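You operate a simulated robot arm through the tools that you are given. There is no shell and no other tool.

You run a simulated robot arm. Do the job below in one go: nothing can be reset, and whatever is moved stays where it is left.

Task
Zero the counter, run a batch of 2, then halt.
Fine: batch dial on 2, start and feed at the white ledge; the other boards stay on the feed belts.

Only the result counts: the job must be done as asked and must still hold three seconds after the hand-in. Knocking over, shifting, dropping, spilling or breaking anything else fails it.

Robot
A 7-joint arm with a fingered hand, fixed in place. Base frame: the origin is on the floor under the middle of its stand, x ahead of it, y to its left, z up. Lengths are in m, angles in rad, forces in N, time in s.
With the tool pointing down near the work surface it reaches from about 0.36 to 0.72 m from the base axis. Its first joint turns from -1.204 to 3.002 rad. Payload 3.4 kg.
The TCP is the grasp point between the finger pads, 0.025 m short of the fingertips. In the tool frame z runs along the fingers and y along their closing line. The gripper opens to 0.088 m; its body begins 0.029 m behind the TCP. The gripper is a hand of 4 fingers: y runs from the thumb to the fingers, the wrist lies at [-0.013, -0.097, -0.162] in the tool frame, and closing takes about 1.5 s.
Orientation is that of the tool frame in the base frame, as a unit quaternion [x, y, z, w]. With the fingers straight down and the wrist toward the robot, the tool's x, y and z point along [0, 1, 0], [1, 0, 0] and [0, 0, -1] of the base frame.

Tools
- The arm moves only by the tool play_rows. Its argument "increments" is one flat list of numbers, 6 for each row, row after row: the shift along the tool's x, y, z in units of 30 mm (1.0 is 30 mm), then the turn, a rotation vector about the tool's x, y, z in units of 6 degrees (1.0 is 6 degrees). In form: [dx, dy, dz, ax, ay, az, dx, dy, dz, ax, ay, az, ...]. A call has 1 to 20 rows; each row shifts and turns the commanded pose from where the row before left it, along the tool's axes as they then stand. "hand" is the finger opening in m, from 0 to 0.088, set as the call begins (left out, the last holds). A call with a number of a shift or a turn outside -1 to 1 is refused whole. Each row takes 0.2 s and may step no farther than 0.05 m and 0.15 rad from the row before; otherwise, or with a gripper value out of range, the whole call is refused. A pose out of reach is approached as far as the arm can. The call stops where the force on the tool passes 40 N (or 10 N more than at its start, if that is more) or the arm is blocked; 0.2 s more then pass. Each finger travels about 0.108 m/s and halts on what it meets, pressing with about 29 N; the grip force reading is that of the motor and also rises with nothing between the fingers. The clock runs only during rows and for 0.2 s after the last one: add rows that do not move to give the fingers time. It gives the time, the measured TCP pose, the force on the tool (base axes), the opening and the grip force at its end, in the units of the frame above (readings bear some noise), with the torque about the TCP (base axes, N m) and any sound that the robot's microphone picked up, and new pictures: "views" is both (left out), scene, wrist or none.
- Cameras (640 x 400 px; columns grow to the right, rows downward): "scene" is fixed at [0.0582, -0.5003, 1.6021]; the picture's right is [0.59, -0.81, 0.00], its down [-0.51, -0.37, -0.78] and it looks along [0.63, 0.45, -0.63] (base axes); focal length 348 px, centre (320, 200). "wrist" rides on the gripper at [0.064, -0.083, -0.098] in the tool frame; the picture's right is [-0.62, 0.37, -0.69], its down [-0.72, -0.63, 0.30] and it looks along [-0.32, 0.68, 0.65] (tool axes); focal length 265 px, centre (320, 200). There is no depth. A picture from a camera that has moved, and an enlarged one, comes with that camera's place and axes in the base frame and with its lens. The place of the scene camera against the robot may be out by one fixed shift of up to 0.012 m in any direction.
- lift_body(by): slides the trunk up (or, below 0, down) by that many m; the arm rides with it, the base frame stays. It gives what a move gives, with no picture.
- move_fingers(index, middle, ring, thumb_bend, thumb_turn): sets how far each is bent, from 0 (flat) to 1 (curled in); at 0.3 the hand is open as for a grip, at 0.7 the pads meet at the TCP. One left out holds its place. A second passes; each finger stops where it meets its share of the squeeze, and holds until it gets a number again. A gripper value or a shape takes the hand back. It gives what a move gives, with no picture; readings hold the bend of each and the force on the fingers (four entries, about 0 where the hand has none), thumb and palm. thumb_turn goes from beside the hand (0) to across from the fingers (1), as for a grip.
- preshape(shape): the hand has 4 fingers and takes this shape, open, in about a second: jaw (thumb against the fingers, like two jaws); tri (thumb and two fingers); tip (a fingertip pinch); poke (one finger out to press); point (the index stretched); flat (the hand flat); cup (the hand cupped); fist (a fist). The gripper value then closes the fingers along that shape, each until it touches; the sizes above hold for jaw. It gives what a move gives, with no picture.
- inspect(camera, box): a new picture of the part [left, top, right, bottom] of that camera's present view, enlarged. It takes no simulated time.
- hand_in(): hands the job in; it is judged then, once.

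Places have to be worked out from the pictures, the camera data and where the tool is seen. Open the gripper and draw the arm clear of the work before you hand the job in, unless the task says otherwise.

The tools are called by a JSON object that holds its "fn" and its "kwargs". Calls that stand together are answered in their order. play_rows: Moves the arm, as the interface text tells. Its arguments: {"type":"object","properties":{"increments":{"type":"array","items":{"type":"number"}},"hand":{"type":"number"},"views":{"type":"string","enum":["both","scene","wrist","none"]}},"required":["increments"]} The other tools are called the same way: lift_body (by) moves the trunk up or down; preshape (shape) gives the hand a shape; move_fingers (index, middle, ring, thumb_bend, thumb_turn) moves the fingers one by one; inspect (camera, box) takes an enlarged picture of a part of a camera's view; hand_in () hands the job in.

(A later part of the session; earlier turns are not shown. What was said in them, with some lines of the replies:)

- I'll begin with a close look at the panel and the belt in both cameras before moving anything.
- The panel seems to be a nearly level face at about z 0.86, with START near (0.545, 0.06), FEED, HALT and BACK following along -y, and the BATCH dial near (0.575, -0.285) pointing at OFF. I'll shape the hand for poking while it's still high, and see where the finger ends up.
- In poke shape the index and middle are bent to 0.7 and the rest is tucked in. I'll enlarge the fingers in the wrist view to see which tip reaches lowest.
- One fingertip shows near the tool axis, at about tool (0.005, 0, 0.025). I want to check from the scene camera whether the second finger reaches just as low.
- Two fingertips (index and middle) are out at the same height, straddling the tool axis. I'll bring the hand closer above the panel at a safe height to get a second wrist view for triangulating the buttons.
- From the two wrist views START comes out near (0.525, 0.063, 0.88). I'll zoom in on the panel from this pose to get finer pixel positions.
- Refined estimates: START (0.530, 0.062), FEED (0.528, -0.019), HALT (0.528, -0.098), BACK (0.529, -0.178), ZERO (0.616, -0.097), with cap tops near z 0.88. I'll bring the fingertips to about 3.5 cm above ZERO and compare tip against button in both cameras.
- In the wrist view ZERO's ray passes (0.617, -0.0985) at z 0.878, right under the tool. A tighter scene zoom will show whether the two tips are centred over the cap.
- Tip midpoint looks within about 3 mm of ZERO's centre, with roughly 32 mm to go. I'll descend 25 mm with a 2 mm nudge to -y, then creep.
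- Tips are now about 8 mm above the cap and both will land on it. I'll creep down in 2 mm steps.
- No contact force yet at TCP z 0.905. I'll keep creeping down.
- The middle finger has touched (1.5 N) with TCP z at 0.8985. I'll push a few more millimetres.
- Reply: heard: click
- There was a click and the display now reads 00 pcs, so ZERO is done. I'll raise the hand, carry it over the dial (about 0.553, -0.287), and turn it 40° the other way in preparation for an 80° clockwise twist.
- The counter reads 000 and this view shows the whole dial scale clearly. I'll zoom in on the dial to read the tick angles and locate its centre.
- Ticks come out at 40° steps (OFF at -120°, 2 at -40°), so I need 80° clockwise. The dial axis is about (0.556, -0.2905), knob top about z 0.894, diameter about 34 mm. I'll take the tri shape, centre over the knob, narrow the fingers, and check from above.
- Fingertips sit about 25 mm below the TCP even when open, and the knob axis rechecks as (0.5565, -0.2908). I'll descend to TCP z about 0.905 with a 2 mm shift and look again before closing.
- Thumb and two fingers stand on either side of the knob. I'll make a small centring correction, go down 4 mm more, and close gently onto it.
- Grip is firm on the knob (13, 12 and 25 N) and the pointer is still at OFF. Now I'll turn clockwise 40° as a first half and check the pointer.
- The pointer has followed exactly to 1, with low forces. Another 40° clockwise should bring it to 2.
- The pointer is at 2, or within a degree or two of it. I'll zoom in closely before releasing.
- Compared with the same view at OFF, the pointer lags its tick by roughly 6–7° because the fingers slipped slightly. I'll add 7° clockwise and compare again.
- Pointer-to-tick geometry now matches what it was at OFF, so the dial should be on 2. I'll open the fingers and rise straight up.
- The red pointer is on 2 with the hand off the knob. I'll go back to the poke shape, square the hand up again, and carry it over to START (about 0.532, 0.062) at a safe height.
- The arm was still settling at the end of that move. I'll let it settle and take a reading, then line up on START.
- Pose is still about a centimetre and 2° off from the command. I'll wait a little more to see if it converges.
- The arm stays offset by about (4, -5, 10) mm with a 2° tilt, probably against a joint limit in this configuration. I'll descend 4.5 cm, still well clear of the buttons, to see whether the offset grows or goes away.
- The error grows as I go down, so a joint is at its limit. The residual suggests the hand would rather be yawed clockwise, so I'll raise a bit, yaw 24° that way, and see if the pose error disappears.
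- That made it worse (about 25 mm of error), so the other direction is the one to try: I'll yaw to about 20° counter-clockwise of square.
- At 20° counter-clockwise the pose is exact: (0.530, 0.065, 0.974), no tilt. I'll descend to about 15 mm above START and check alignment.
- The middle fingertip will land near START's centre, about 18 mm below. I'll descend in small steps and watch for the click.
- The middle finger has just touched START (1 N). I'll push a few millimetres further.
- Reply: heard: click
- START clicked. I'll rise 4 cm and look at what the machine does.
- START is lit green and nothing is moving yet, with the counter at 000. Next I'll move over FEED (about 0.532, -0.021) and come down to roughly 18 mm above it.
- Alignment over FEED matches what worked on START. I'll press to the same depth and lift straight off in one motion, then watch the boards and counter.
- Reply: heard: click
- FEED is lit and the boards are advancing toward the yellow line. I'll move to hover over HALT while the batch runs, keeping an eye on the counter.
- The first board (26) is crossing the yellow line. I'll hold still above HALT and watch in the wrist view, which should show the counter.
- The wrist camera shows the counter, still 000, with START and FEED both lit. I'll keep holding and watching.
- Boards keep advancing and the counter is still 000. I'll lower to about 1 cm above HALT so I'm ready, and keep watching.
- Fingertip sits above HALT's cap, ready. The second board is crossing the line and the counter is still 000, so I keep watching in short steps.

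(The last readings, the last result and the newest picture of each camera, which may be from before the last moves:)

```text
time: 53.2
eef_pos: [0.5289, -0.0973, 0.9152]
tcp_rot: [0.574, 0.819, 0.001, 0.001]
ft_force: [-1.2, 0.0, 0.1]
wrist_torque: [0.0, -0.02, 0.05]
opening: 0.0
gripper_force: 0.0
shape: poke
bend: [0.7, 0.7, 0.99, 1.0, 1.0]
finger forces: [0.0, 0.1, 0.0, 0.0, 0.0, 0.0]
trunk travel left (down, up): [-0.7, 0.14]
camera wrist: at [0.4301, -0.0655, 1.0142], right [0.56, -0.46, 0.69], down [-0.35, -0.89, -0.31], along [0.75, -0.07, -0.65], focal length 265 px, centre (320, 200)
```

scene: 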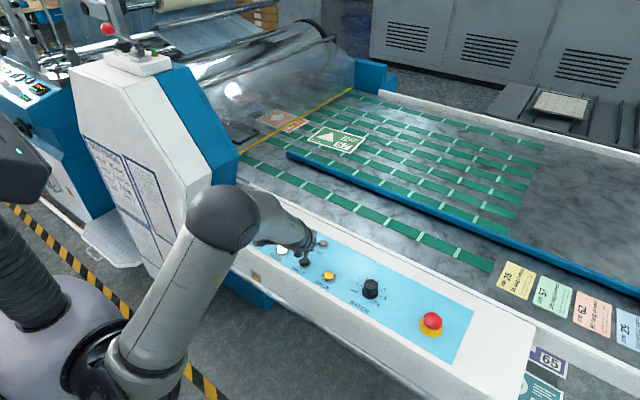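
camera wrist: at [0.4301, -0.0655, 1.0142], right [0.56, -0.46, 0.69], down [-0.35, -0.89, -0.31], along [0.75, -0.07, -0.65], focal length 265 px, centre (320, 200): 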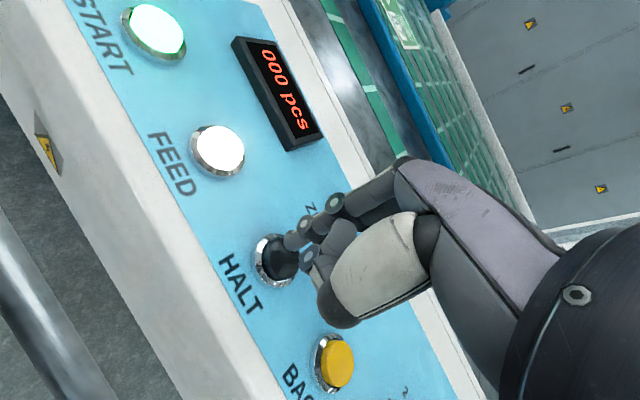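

{"fn": "play_rows", "kwargs": {"increments": [0, 0, 0, 0, 0, 0, 0, 0, 0, 0, 0, 0], "views": "both"}}

{"fn": "inspect", "kwargs": {"camera": "scene", "box": [180, 60, 400, 200]}}

```text
time: 53.8
eef_pos: [0.5296, -0.0964, 0.9154]
tcp_rot: [0.574, 0.819, 0.001, 0.001]
ft_force: [0.2, 0.2, -0.2]
wrist_torque: [0.0, -0.01, -0.02]
opening: 0.0
gripper_force: 0.1
shape: poke
bend: [0.7, 0.7, 0.99, 1.0, 1.0]
finger forces: [0.0, 0.0, 0.1, 0.1, 0.0, 0.1]
trunk travel left (down, up): [-0.7, 0.14]
camera wrist: at [0.4302, -0.0655, 1.0142], right [0.56, -0.46, 0.69], down [-0.35, -0.89, -0.31], along [0.75, -0.07, -0.65], focal length 265 px, centre (320, 200)
```

scene: 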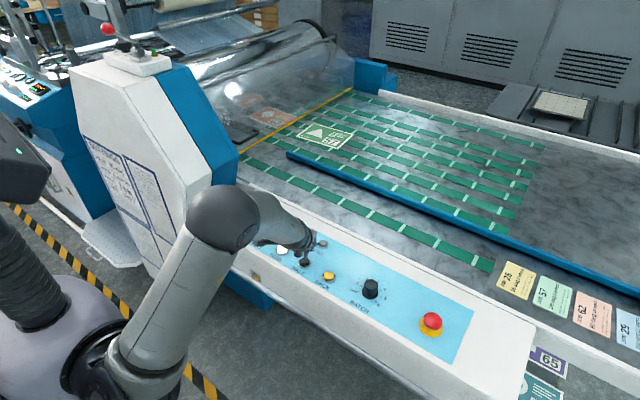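
wrist: 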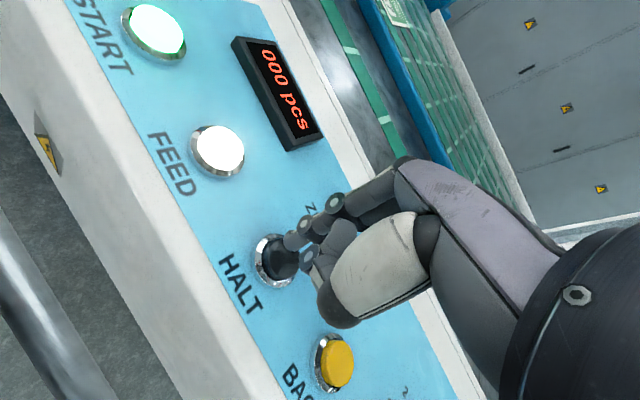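

```text
2.86 times, centred on (290, 130) of scene
camera zoom: at [0.0582, -0.5003, 1.6021], right [0.59, -0.81, 0.0], down [-0.51, -0.37, -0.78], along [0.63, 0.45, -0.63], focal length 994 px, centre (406, 400)
```

zoom: 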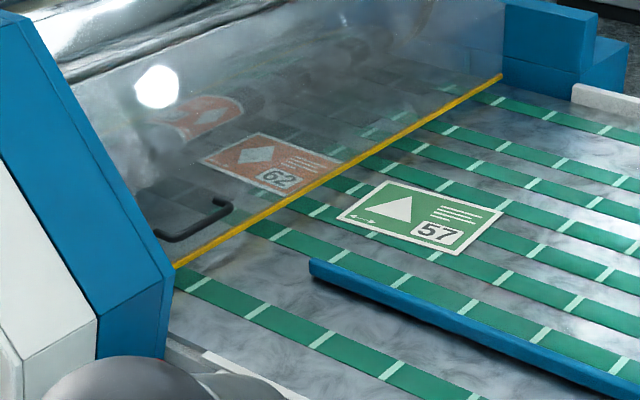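

{"fn": "play_rows", "kwargs": {"increments": [0, 0, 0, 0, 0, 0, 0, 0, 0, 0, 0, 0], "views": "wrist"}}

{"fn": "inspect", "kwargs": {"camera": "scene", "box": [180, 60, 400, 200]}}

```text
time: 54.4
eef_pos: [0.5287, -0.0963, 0.9148]
tcp_rot: [0.574, 0.819, 0.001, 0.0]
ft_force: [-0.8, -0.9, 0.4]
wrist_torque: [0.02, 0.02, 0.02]
opening: 0.0002
gripper_force: 0.0
shape: poke
bend: [0.7, 0.7, 0.99, 1.0, 1.0]
finger forces: [0.0, 0.1, 0.1, 0.1, 0.0, 0.0]
trunk travel left (down, up): [-0.7, 0.14]
camera wrist: at [0.4301, -0.0655, 1.0142], right [0.56, -0.46, 0.69], down [-0.35, -0.89, -0.31], along [0.75, -0.07, -0.65], focal length 265 px, centre (320, 200)
```

wrist: 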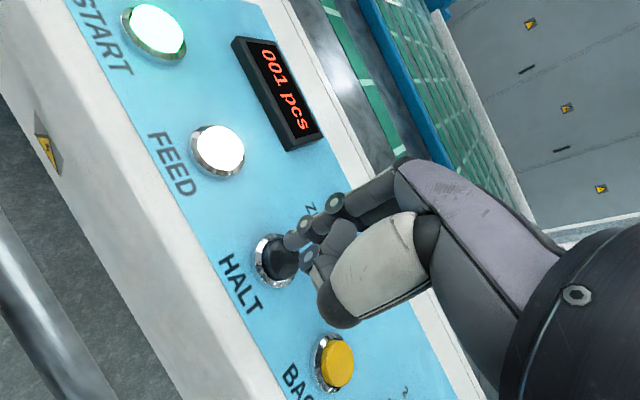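

```text
2.86 times, centred on (290, 130) of scene
camera zoom: at [0.0582, -0.5003, 1.6021], right [0.59, -0.81, 0.0], down [-0.51, -0.37, -0.78], along [0.63, 0.45, -0.63], focal length 994 px, centre (406, 400)
```

zoom: 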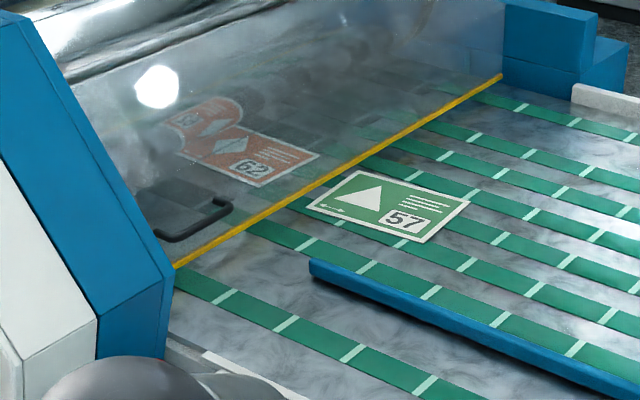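

Counter now shows 001 as board 26 goes through. Board 62 should follow in about 2.5 s, so I keep watching.

{"fn": "play_rows", "kwargs": {"increments": [0, 0, 0, 0, 0, 0, 0, 0, 0, 0, 0, 0, 0, 0, 0, 0, 0, 0, 0, 0, 0, 0, 0, 0, 0, 0, 0, 0, 0, 0], "views": "wrist"}}

{"fn": "inspect", "kwargs": {"camera": "scene", "box": [180, 60, 400, 200]}}

```text
time: 55.6
eef_pos: [0.529, -0.0972, 0.9146]
tcp_rot: [0.573, 0.819, 0.0, 0.001]
ft_force: [-0.2, 0.0, 0.1]
wrist_torque: [-0.01, 0.05, -0.03]
opening: 0.0
gripper_force: 0.0
shape: poke
bend: [0.7, 0.7, 0.99, 1.0, 1.0]
finger forces: [0.1, 0.1, 0.0, 0.0, 0.0, 0.0]
trunk travel left (down, up): [-0.7, 0.14]
camera wrist: at [0.4301, -0.0655, 1.0142], right [0.56, -0.46, 0.69], down [-0.35, -0.89, -0.31], along [0.75, -0.07, -0.65], focal length 265 px, centre (320, 200)
```

wrist: 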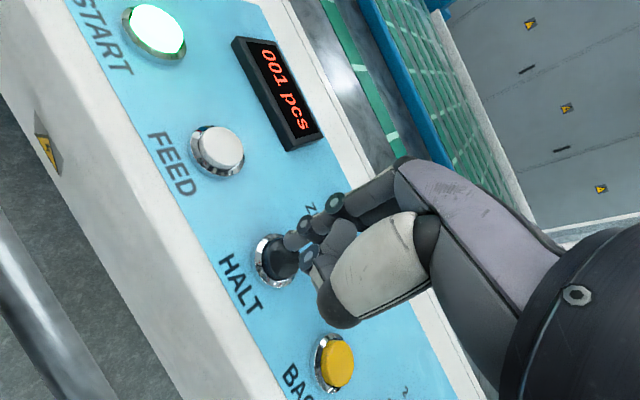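

```text
2.86 times, centred on (290, 130) of scene
camera zoom: at [0.0582, -0.5003, 1.6021], right [0.59, -0.81, 0.0], down [-0.51, -0.37, -0.78], along [0.63, 0.45, -0.63], focal length 994 px, centre (406, 400)
```

zoom: 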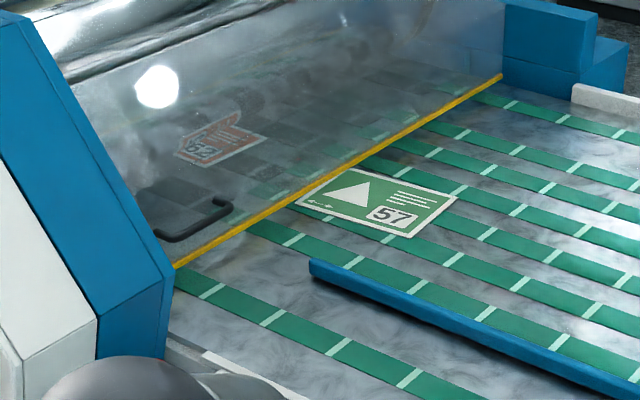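

FEED's lamp has gone out: the belts stopped with board 57 held before the line, and board 62 is being drawn in by the rollers. I'll wait for the counter to reach 002.

{"fn": "play_rows", "kwargs": {"increments": [0, 0, 0, 0, 0, 0, 0, 0, 0, 0, 0, 0, 0, 0, 0, 0, 0, 0, 0, 0, 0, 0, 0, 0, 0, 0, 0, 0, 0, 0], "views": "wrist"}}

{"fn": "inspect", "kwargs": {"camera": "scene", "box": [180, 60, 400, 200]}}

```text
time: 56.8
eef_pos: [0.5289, -0.0983, 0.9158]
tcp_rot: [0.574, 0.819, 0.001, 0.001]
ft_force: [0.0, 0.2, 0.0]
wrist_torque: [0.02, -0.01, -0.03]
opening: 0.0
gripper_force: 0.1
shape: poke
bend: [0.7, 0.7, 0.99, 1.0, 1.0]
finger forces: [0.1, 0.0, 0.0, 0.0, 0.0, 0.1]
trunk travel left (down, up): [-0.7, 0.14]
camera wrist: at [0.4301, -0.0655, 1.0142], right [0.56, -0.46, 0.69], down [-0.35, -0.89, -0.31], along [0.75, -0.07, -0.65], focal length 265 px, centre (320, 200)
```

wrist: 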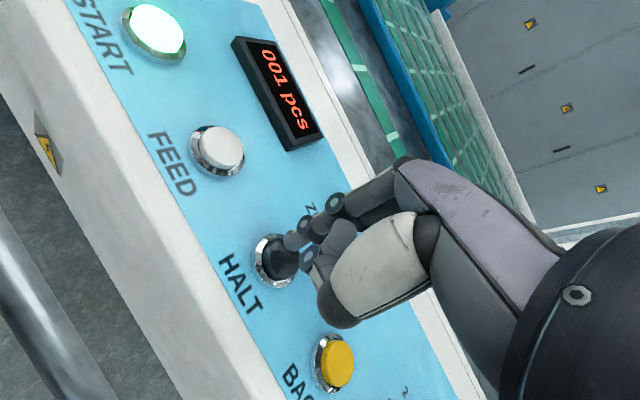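

```text
2.86 times, centred on (290, 130) of scene
camera zoom: at [0.0582, -0.5003, 1.6021], right [0.59, -0.81, 0.0], down [-0.51, -0.37, -0.78], along [0.63, 0.45, -0.63], focal length 994 px, centre (406, 400)
```

zoom: 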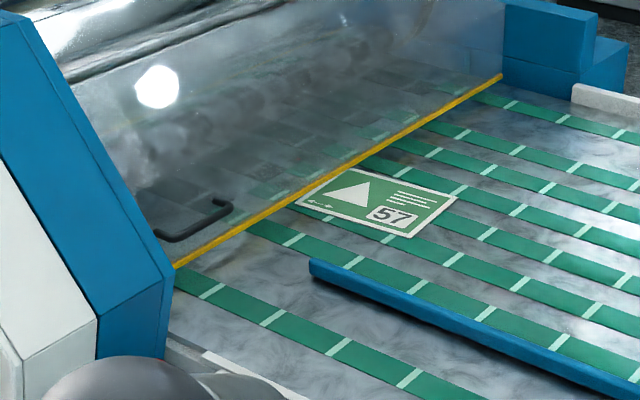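

Board 62 has gone into the rollers, board 57 stays on the belts, and the counter still shows 001. I'll wait longer for 002.

{"fn": "play_rows", "kwargs": {"increments": [0, 0, 0, 0, 0, 0, 0, 0, 0, 0, 0, 0, 0, 0, 0, 0, 0, 0, 0, 0, 0, 0, 0, 0, 0, 0, 0, 0, 0, 0], "views": "both"}}

```text
time: 58.0
eef_pos: [0.5294, -0.0985, 0.9142]
tcp_rot: [0.574, 0.819, 0.002, 0.001]
ft_force: [-0.4, 0.0, -0.2]
wrist_torque: [0.0, 0.02, -0.01]
opening: 0.0
gripper_force: 0.0
shape: poke
bend: [0.7, 0.7, 0.99, 1.0, 1.0]
finger forces: [0.1, 0.1, 0.1, 0.1, 0.1, 0.0]
trunk travel left (down, up): [-0.7, 0.14]
camera wrist: at [0.4301, -0.0655, 1.0142], right [0.56, -0.46, 0.69], down [-0.35, -0.89, -0.31], along [0.75, -0.07, -0.65], focal length 265 px, centre (320, 200)
```

scene: 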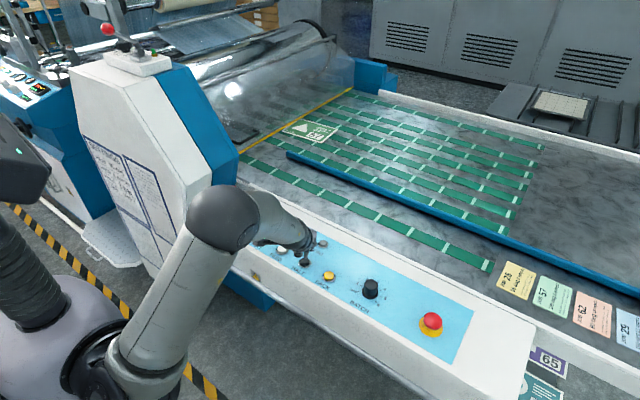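
wrist: 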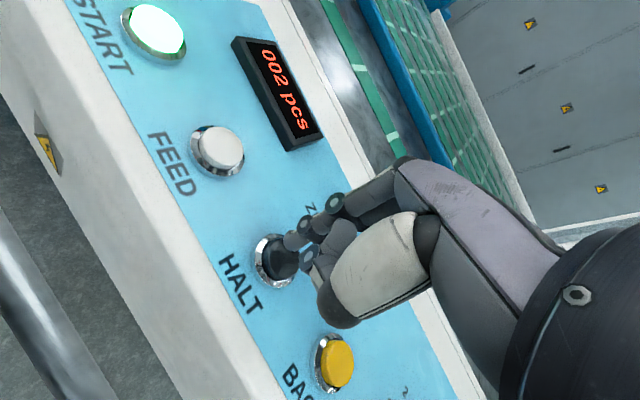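

Counter reads 002, FEED is off, and board 57 remains on the belts. I'll give the rollers about three more seconds to clear board 62 fully, then press HALT.

{"fn": "play_rows", "kwargs": {"increments": [0, 0, 0, 0, 0, 0, 0, 0, 0, 0, 0, 0, 0, 0, 0, 0, 0, 0, 0, 0, 0, 0, 0, 0, 0, 0, 0, 0, 0, 0, 0, 0, 0, 0, 0, 0, 0, 0, 0, 0, 0, 0, 0, 0, 0, 0, 0, 0, 0, 0, 0, 0, 0, 0, 0, 0, 0, 0, 0, 0, 0, 0, 0, 0, 0, 0, 0, 0, 0, 0, 0, 0, 0, 0, 0, 0, 0, 0, 0, 0, 0, 0, 0, 0, 0, 0, 0, 0, 0, 0], "views": "both"}}

{"fn": "inspect", "kwargs": {"camera": "scene", "box": [275, 225, 335, 270]}}

```text
time: 61.2
eef_pos: [0.5288, -0.0971, 0.9152]
tcp_rot: [0.575, 0.818, 0.001, 0.001]
ft_force: [-0.5, 0.2, 0.2]
wrist_torque: [0.0, 0.0, -0.01]
opening: 0.0
gripper_force: 0.0
shape: poke
bend: [0.7, 0.7, 0.99, 1.0, 1.0]
finger forces: [0.0, 0.0, 0.0, 0.1, 0.0, 0.0]
trunk travel left (down, up): [-0.7, 0.14]
camera wrist: at [0.4301, -0.0655, 1.0142], right [0.56, -0.46, 0.69], down [-0.35, -0.89, -0.31], along [0.75, -0.07, -0.65], focal length 265 px, centre (320, 200)
```

scene: 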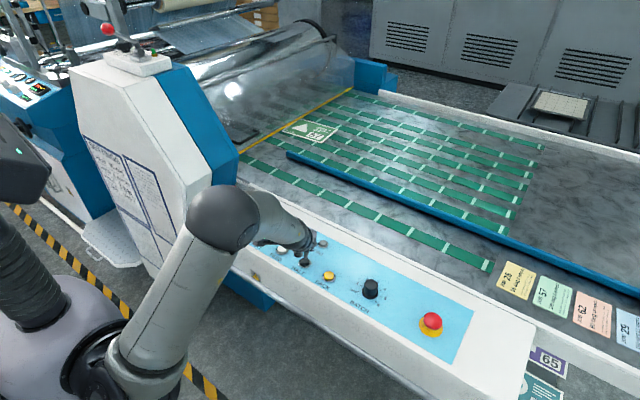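
wrist: 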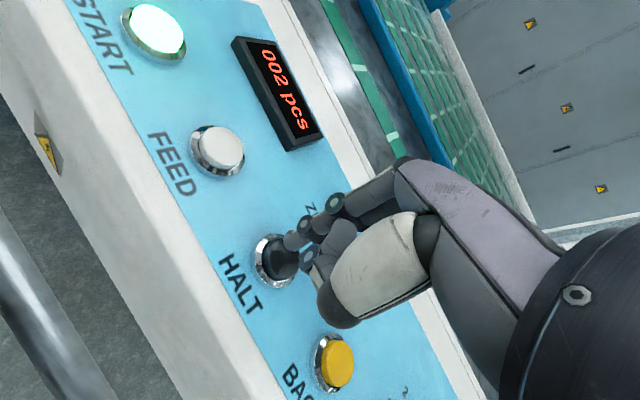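

```text
8.89 times, centred on (305, 248) of scene
camera zoom: at [0.0582, -0.5003, 1.6021], right [0.59, -0.81, 0.0], down [-0.51, -0.37, -0.78], along [0.63, 0.45, -0.63], focal length 3091 px, centre (453, -222)
```

zoom: 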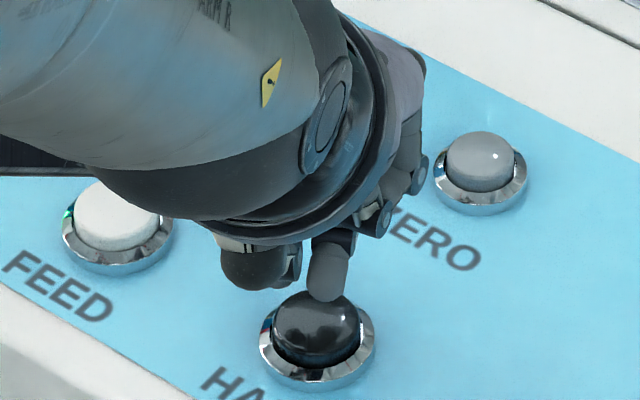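

All stable at 002. Pressing HALT now in small steps and then lifting off.

{"fn": "play_rows", "kwargs": {"increments": [0, 0, 0.2, 0, 0, 0, 0, 0, 0.15, 0, 0, 0, 0, 0, 0.07, 0, 0, 0, 0, 0, 0.07, 0, 0, 0, 0, 0, 0.07, 0, 0, 0, 0, 0, 0.06, 0, 0, 0, 0, 0, 0, 0, 0, 0], "views": "wrist"}}

```text
time: 62.8
eef_pos: [0.5286, -0.0967, 0.8972]
tcp_rot: [0.574, 0.819, 0.002, 0.001]
ft_force: [1.5, -0.6, 4.8]
wrist_torque: [-0.07, -0.03, 0.03]
opening: 0.0
gripper_force: 0.1
shape: poke
bend: [0.7, 0.7, 0.99, 1.0, 1.0]
finger forces: [0.1, 4.9, 0.0, 0.0, 0.0, 0.0]
trunk travel left (down, up): [-0.7, 0.14]
heard: click
camera wrist: at [0.4289, -0.0648, 0.9959], right [0.56, -0.46, 0.69], down [-0.35, -0.89, -0.31], along [0.76, -0.07, -0.65], focal length 265 px, centre (320, 200)
```

wrist: 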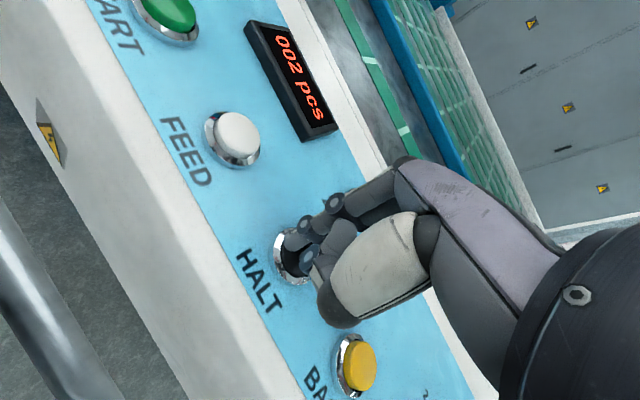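

HALT clicked, START's lamp went out, and the counter holds 002. I'll lift straight up and draw the arm back toward the robot.

{"fn": "play_rows", "kwargs": {"increments": [0, 0, -0.5, 0, 0, 0, 0, 0, -0.9, 0, 0, 0, 0, 0, -1, 0, 0, 0, 0, 0, -1, 0, 0, 0, 0, 0, -1, 0, 0, 0, 0, 0, -1, 0, 0, 0, 0, 0, -1, 0, 0, 0, 0.3, -0.9, 0, 0, 0, 0, 0.3, -0.9, 0, 0, 0, 0, 0.3, -0.9, 0, 0, 0, 0, 0, 0, 0, 0, 0, 0, 0, 0, 0, 0, 0, 0], "views": "both"}}

{"fn": "preshape", "kwargs": {"shape": "jaw"}}

{"fn": "inspect", "kwargs": {"camera": "scene", "box": [220, 190, 460, 350]}}

{"fn": "inspect", "kwargs": {"camera": "scene", "box": [150, 40, 550, 260]}}

```text
time: 65.4
eef_pos: [0.4418, -0.0985, 1.0905]
tcp_rot: [0.574, 0.819, 0.001, 0.001]
ft_force: [-0.6, 1.1, 0.9]
wrist_torque: [0.01, 0.0, 0.01]
opening: 0.0002
gripper_force: 0.1
shape: poke
bend: [0.7, 0.7, 0.99, 1.0, 1.0]
finger forces: [0.0, 0.1, 0.0, 0.0, 0.0, 0.1]
trunk travel left (down, up): [-0.7, 0.14]
camera wrist: at [0.3423, -0.0676, 1.1892], right [0.56, -0.46, 0.69], down [-0.35, -0.89, -0.31], along [0.75, -0.07, -0.65], focal length 265 px, centre (320, 200)
```

scene: 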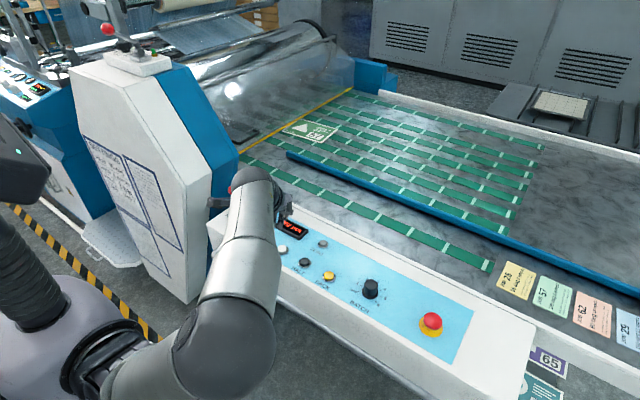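
wrist: 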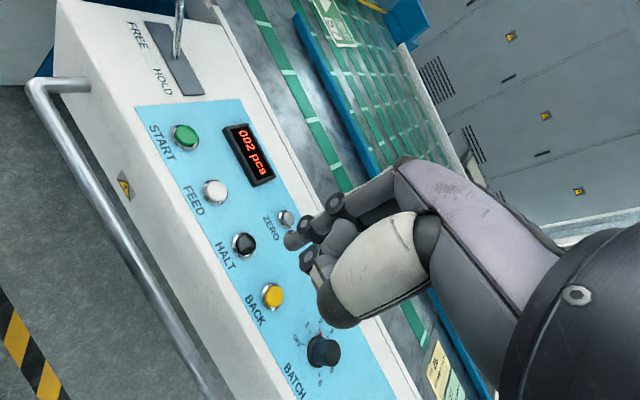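

```text
time: 66.3
eef_pos: [0.4437, -0.099, 1.0911]
tcp_rot: [0.575, 0.818, 0.001, 0.001]
ft_force: [0.4, 0.2, -0.4]
wrist_torque: [-0.01, 0.03, -0.03]
opening: 0.088
gripper_force: 0.1
shape: jaw
bend: [0.3, 0.3, 0.3, 0.3, 0.98]
finger forces: [0.1, 0.1, 0.0, 0.0, 0.0, 0.0]
trunk travel left (down, up): [-0.7, 0.14]
```

```text
2.50 times, centred on (340, 270) of scene
camera zoom: at [0.0582, -0.5003, 1.6021], right [0.59, -0.81, 0.0], down [-0.51, -0.37, -0.78], along [0.63, 0.45, -0.63], focal length 869 px, centre (270, 25)
```

zoom: 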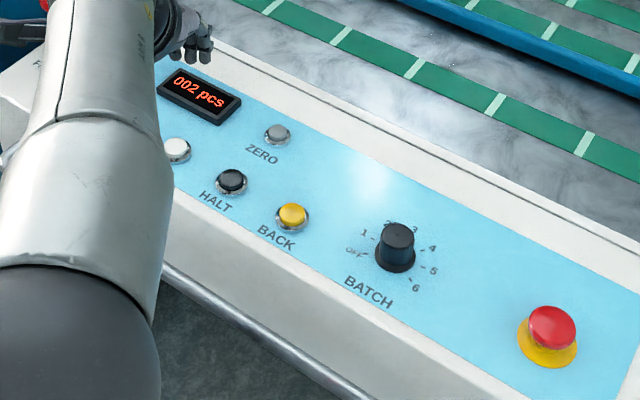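

```text
1.60 times, centred on (350, 150) of scene
camera zoom: at [0.0582, -0.5003, 1.6021], right [0.59, -0.81, 0.0], down [-0.51, -0.37, -0.78], along [0.63, 0.45, -0.63], focal length 556 px, centre (272, 280)
```

zoom: 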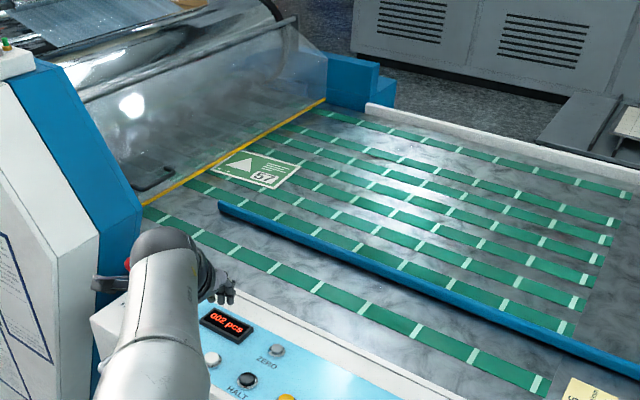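

Everything is as wanted: 002 on the counter, lamps off, board 57 on the belts, and the hand open and clear. One last check of the dial pointer and lever before handing in.

{"fn": "inspect", "kwargs": {"camera": "wrist", "box": [240, 300, 400, 400]}}

{"fn": "inspect", "kwargs": {"camera": "wrist", "box": [60, 0, 320, 200]}}

{"fn": "inspect", "kwargs": {"camera": "scene", "box": [340, 265, 400, 310]}}

```text
4.00 times, centred on (320, 350) of wrist
camera zoom: at [0.3427, -0.0675, 1.1891], right [0.56, -0.46, 0.69], down [-0.35, -0.89, -0.31], along [0.75, -0.07, -0.65], focal length 1062 px, centre (320, -400)
```

zoom: 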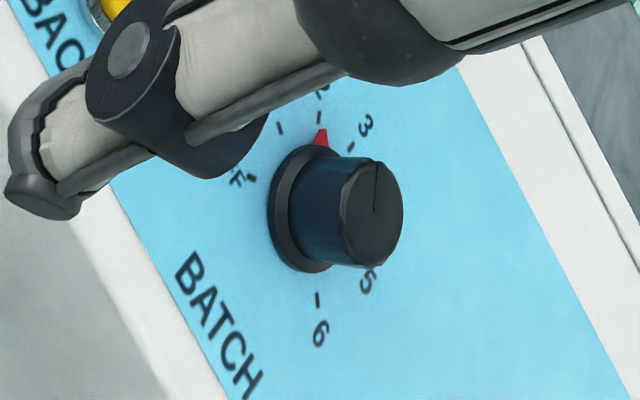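

```text
2.00 times, centred on (190, 100) of wrist
camera zoom: at [0.3427, -0.0675, 1.1891], right [0.56, -0.46, 0.69], down [-0.35, -0.89, -0.31], along [0.75, -0.07, -0.65], focal length 531 px, centre (580, 400)
```

zoom: 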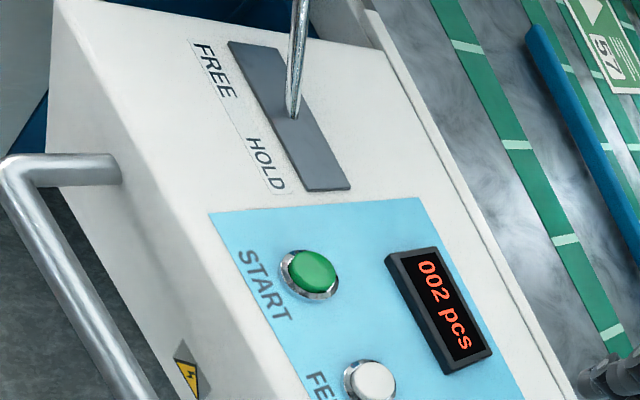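

```text
8.89 times, centred on (370, 288) of scene
camera zoom: at [0.0582, -0.5003, 1.6021], right [0.59, -0.81, 0.0], down [-0.51, -0.37, -0.78], along [0.63, 0.45, -0.63], focal length 3091 px, centre (-124, -578)
```

zoom: 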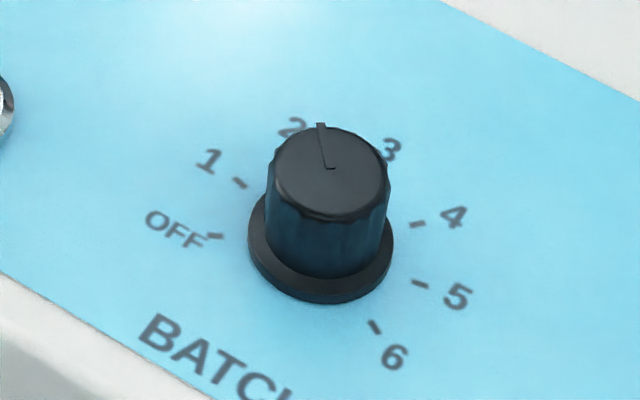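

The dial points at 2, the counter reads 002, START and FEED are dark after HALT, the lever is untouched, and board 57 is still on the belts. The hand is open and well clear, so I'm handing in.

{"fn": "hand_in", "kwargs": {}}

```text
The job is handed in.
```

The counter was zeroed, a batch of 2 was run, and the machine was halted. I've handed the job in, but no verdict came back.

- **Counter:** I pressed ZERO and it went from 026 to 000. It read 002 when the batch finished and still read 002 after the halt.
- **Dial:** BATCH is on 2.
- **Batch:** I pressed START, then FEED, on the white console. Boards 26 and 62 went through, and the feed stopped by itself.
- **Remaining board:** Board 57 is still on the feed belts, stopped at the yellow line.
- **Halt:** I waited about three seconds after the counter reached 002, then pressed HALT. The START lamp went out.
- **Everything else:** I didn't touch the FREE/HOLD lever, the BACK button or the red emergency stop. The hand is open and clear of the work.
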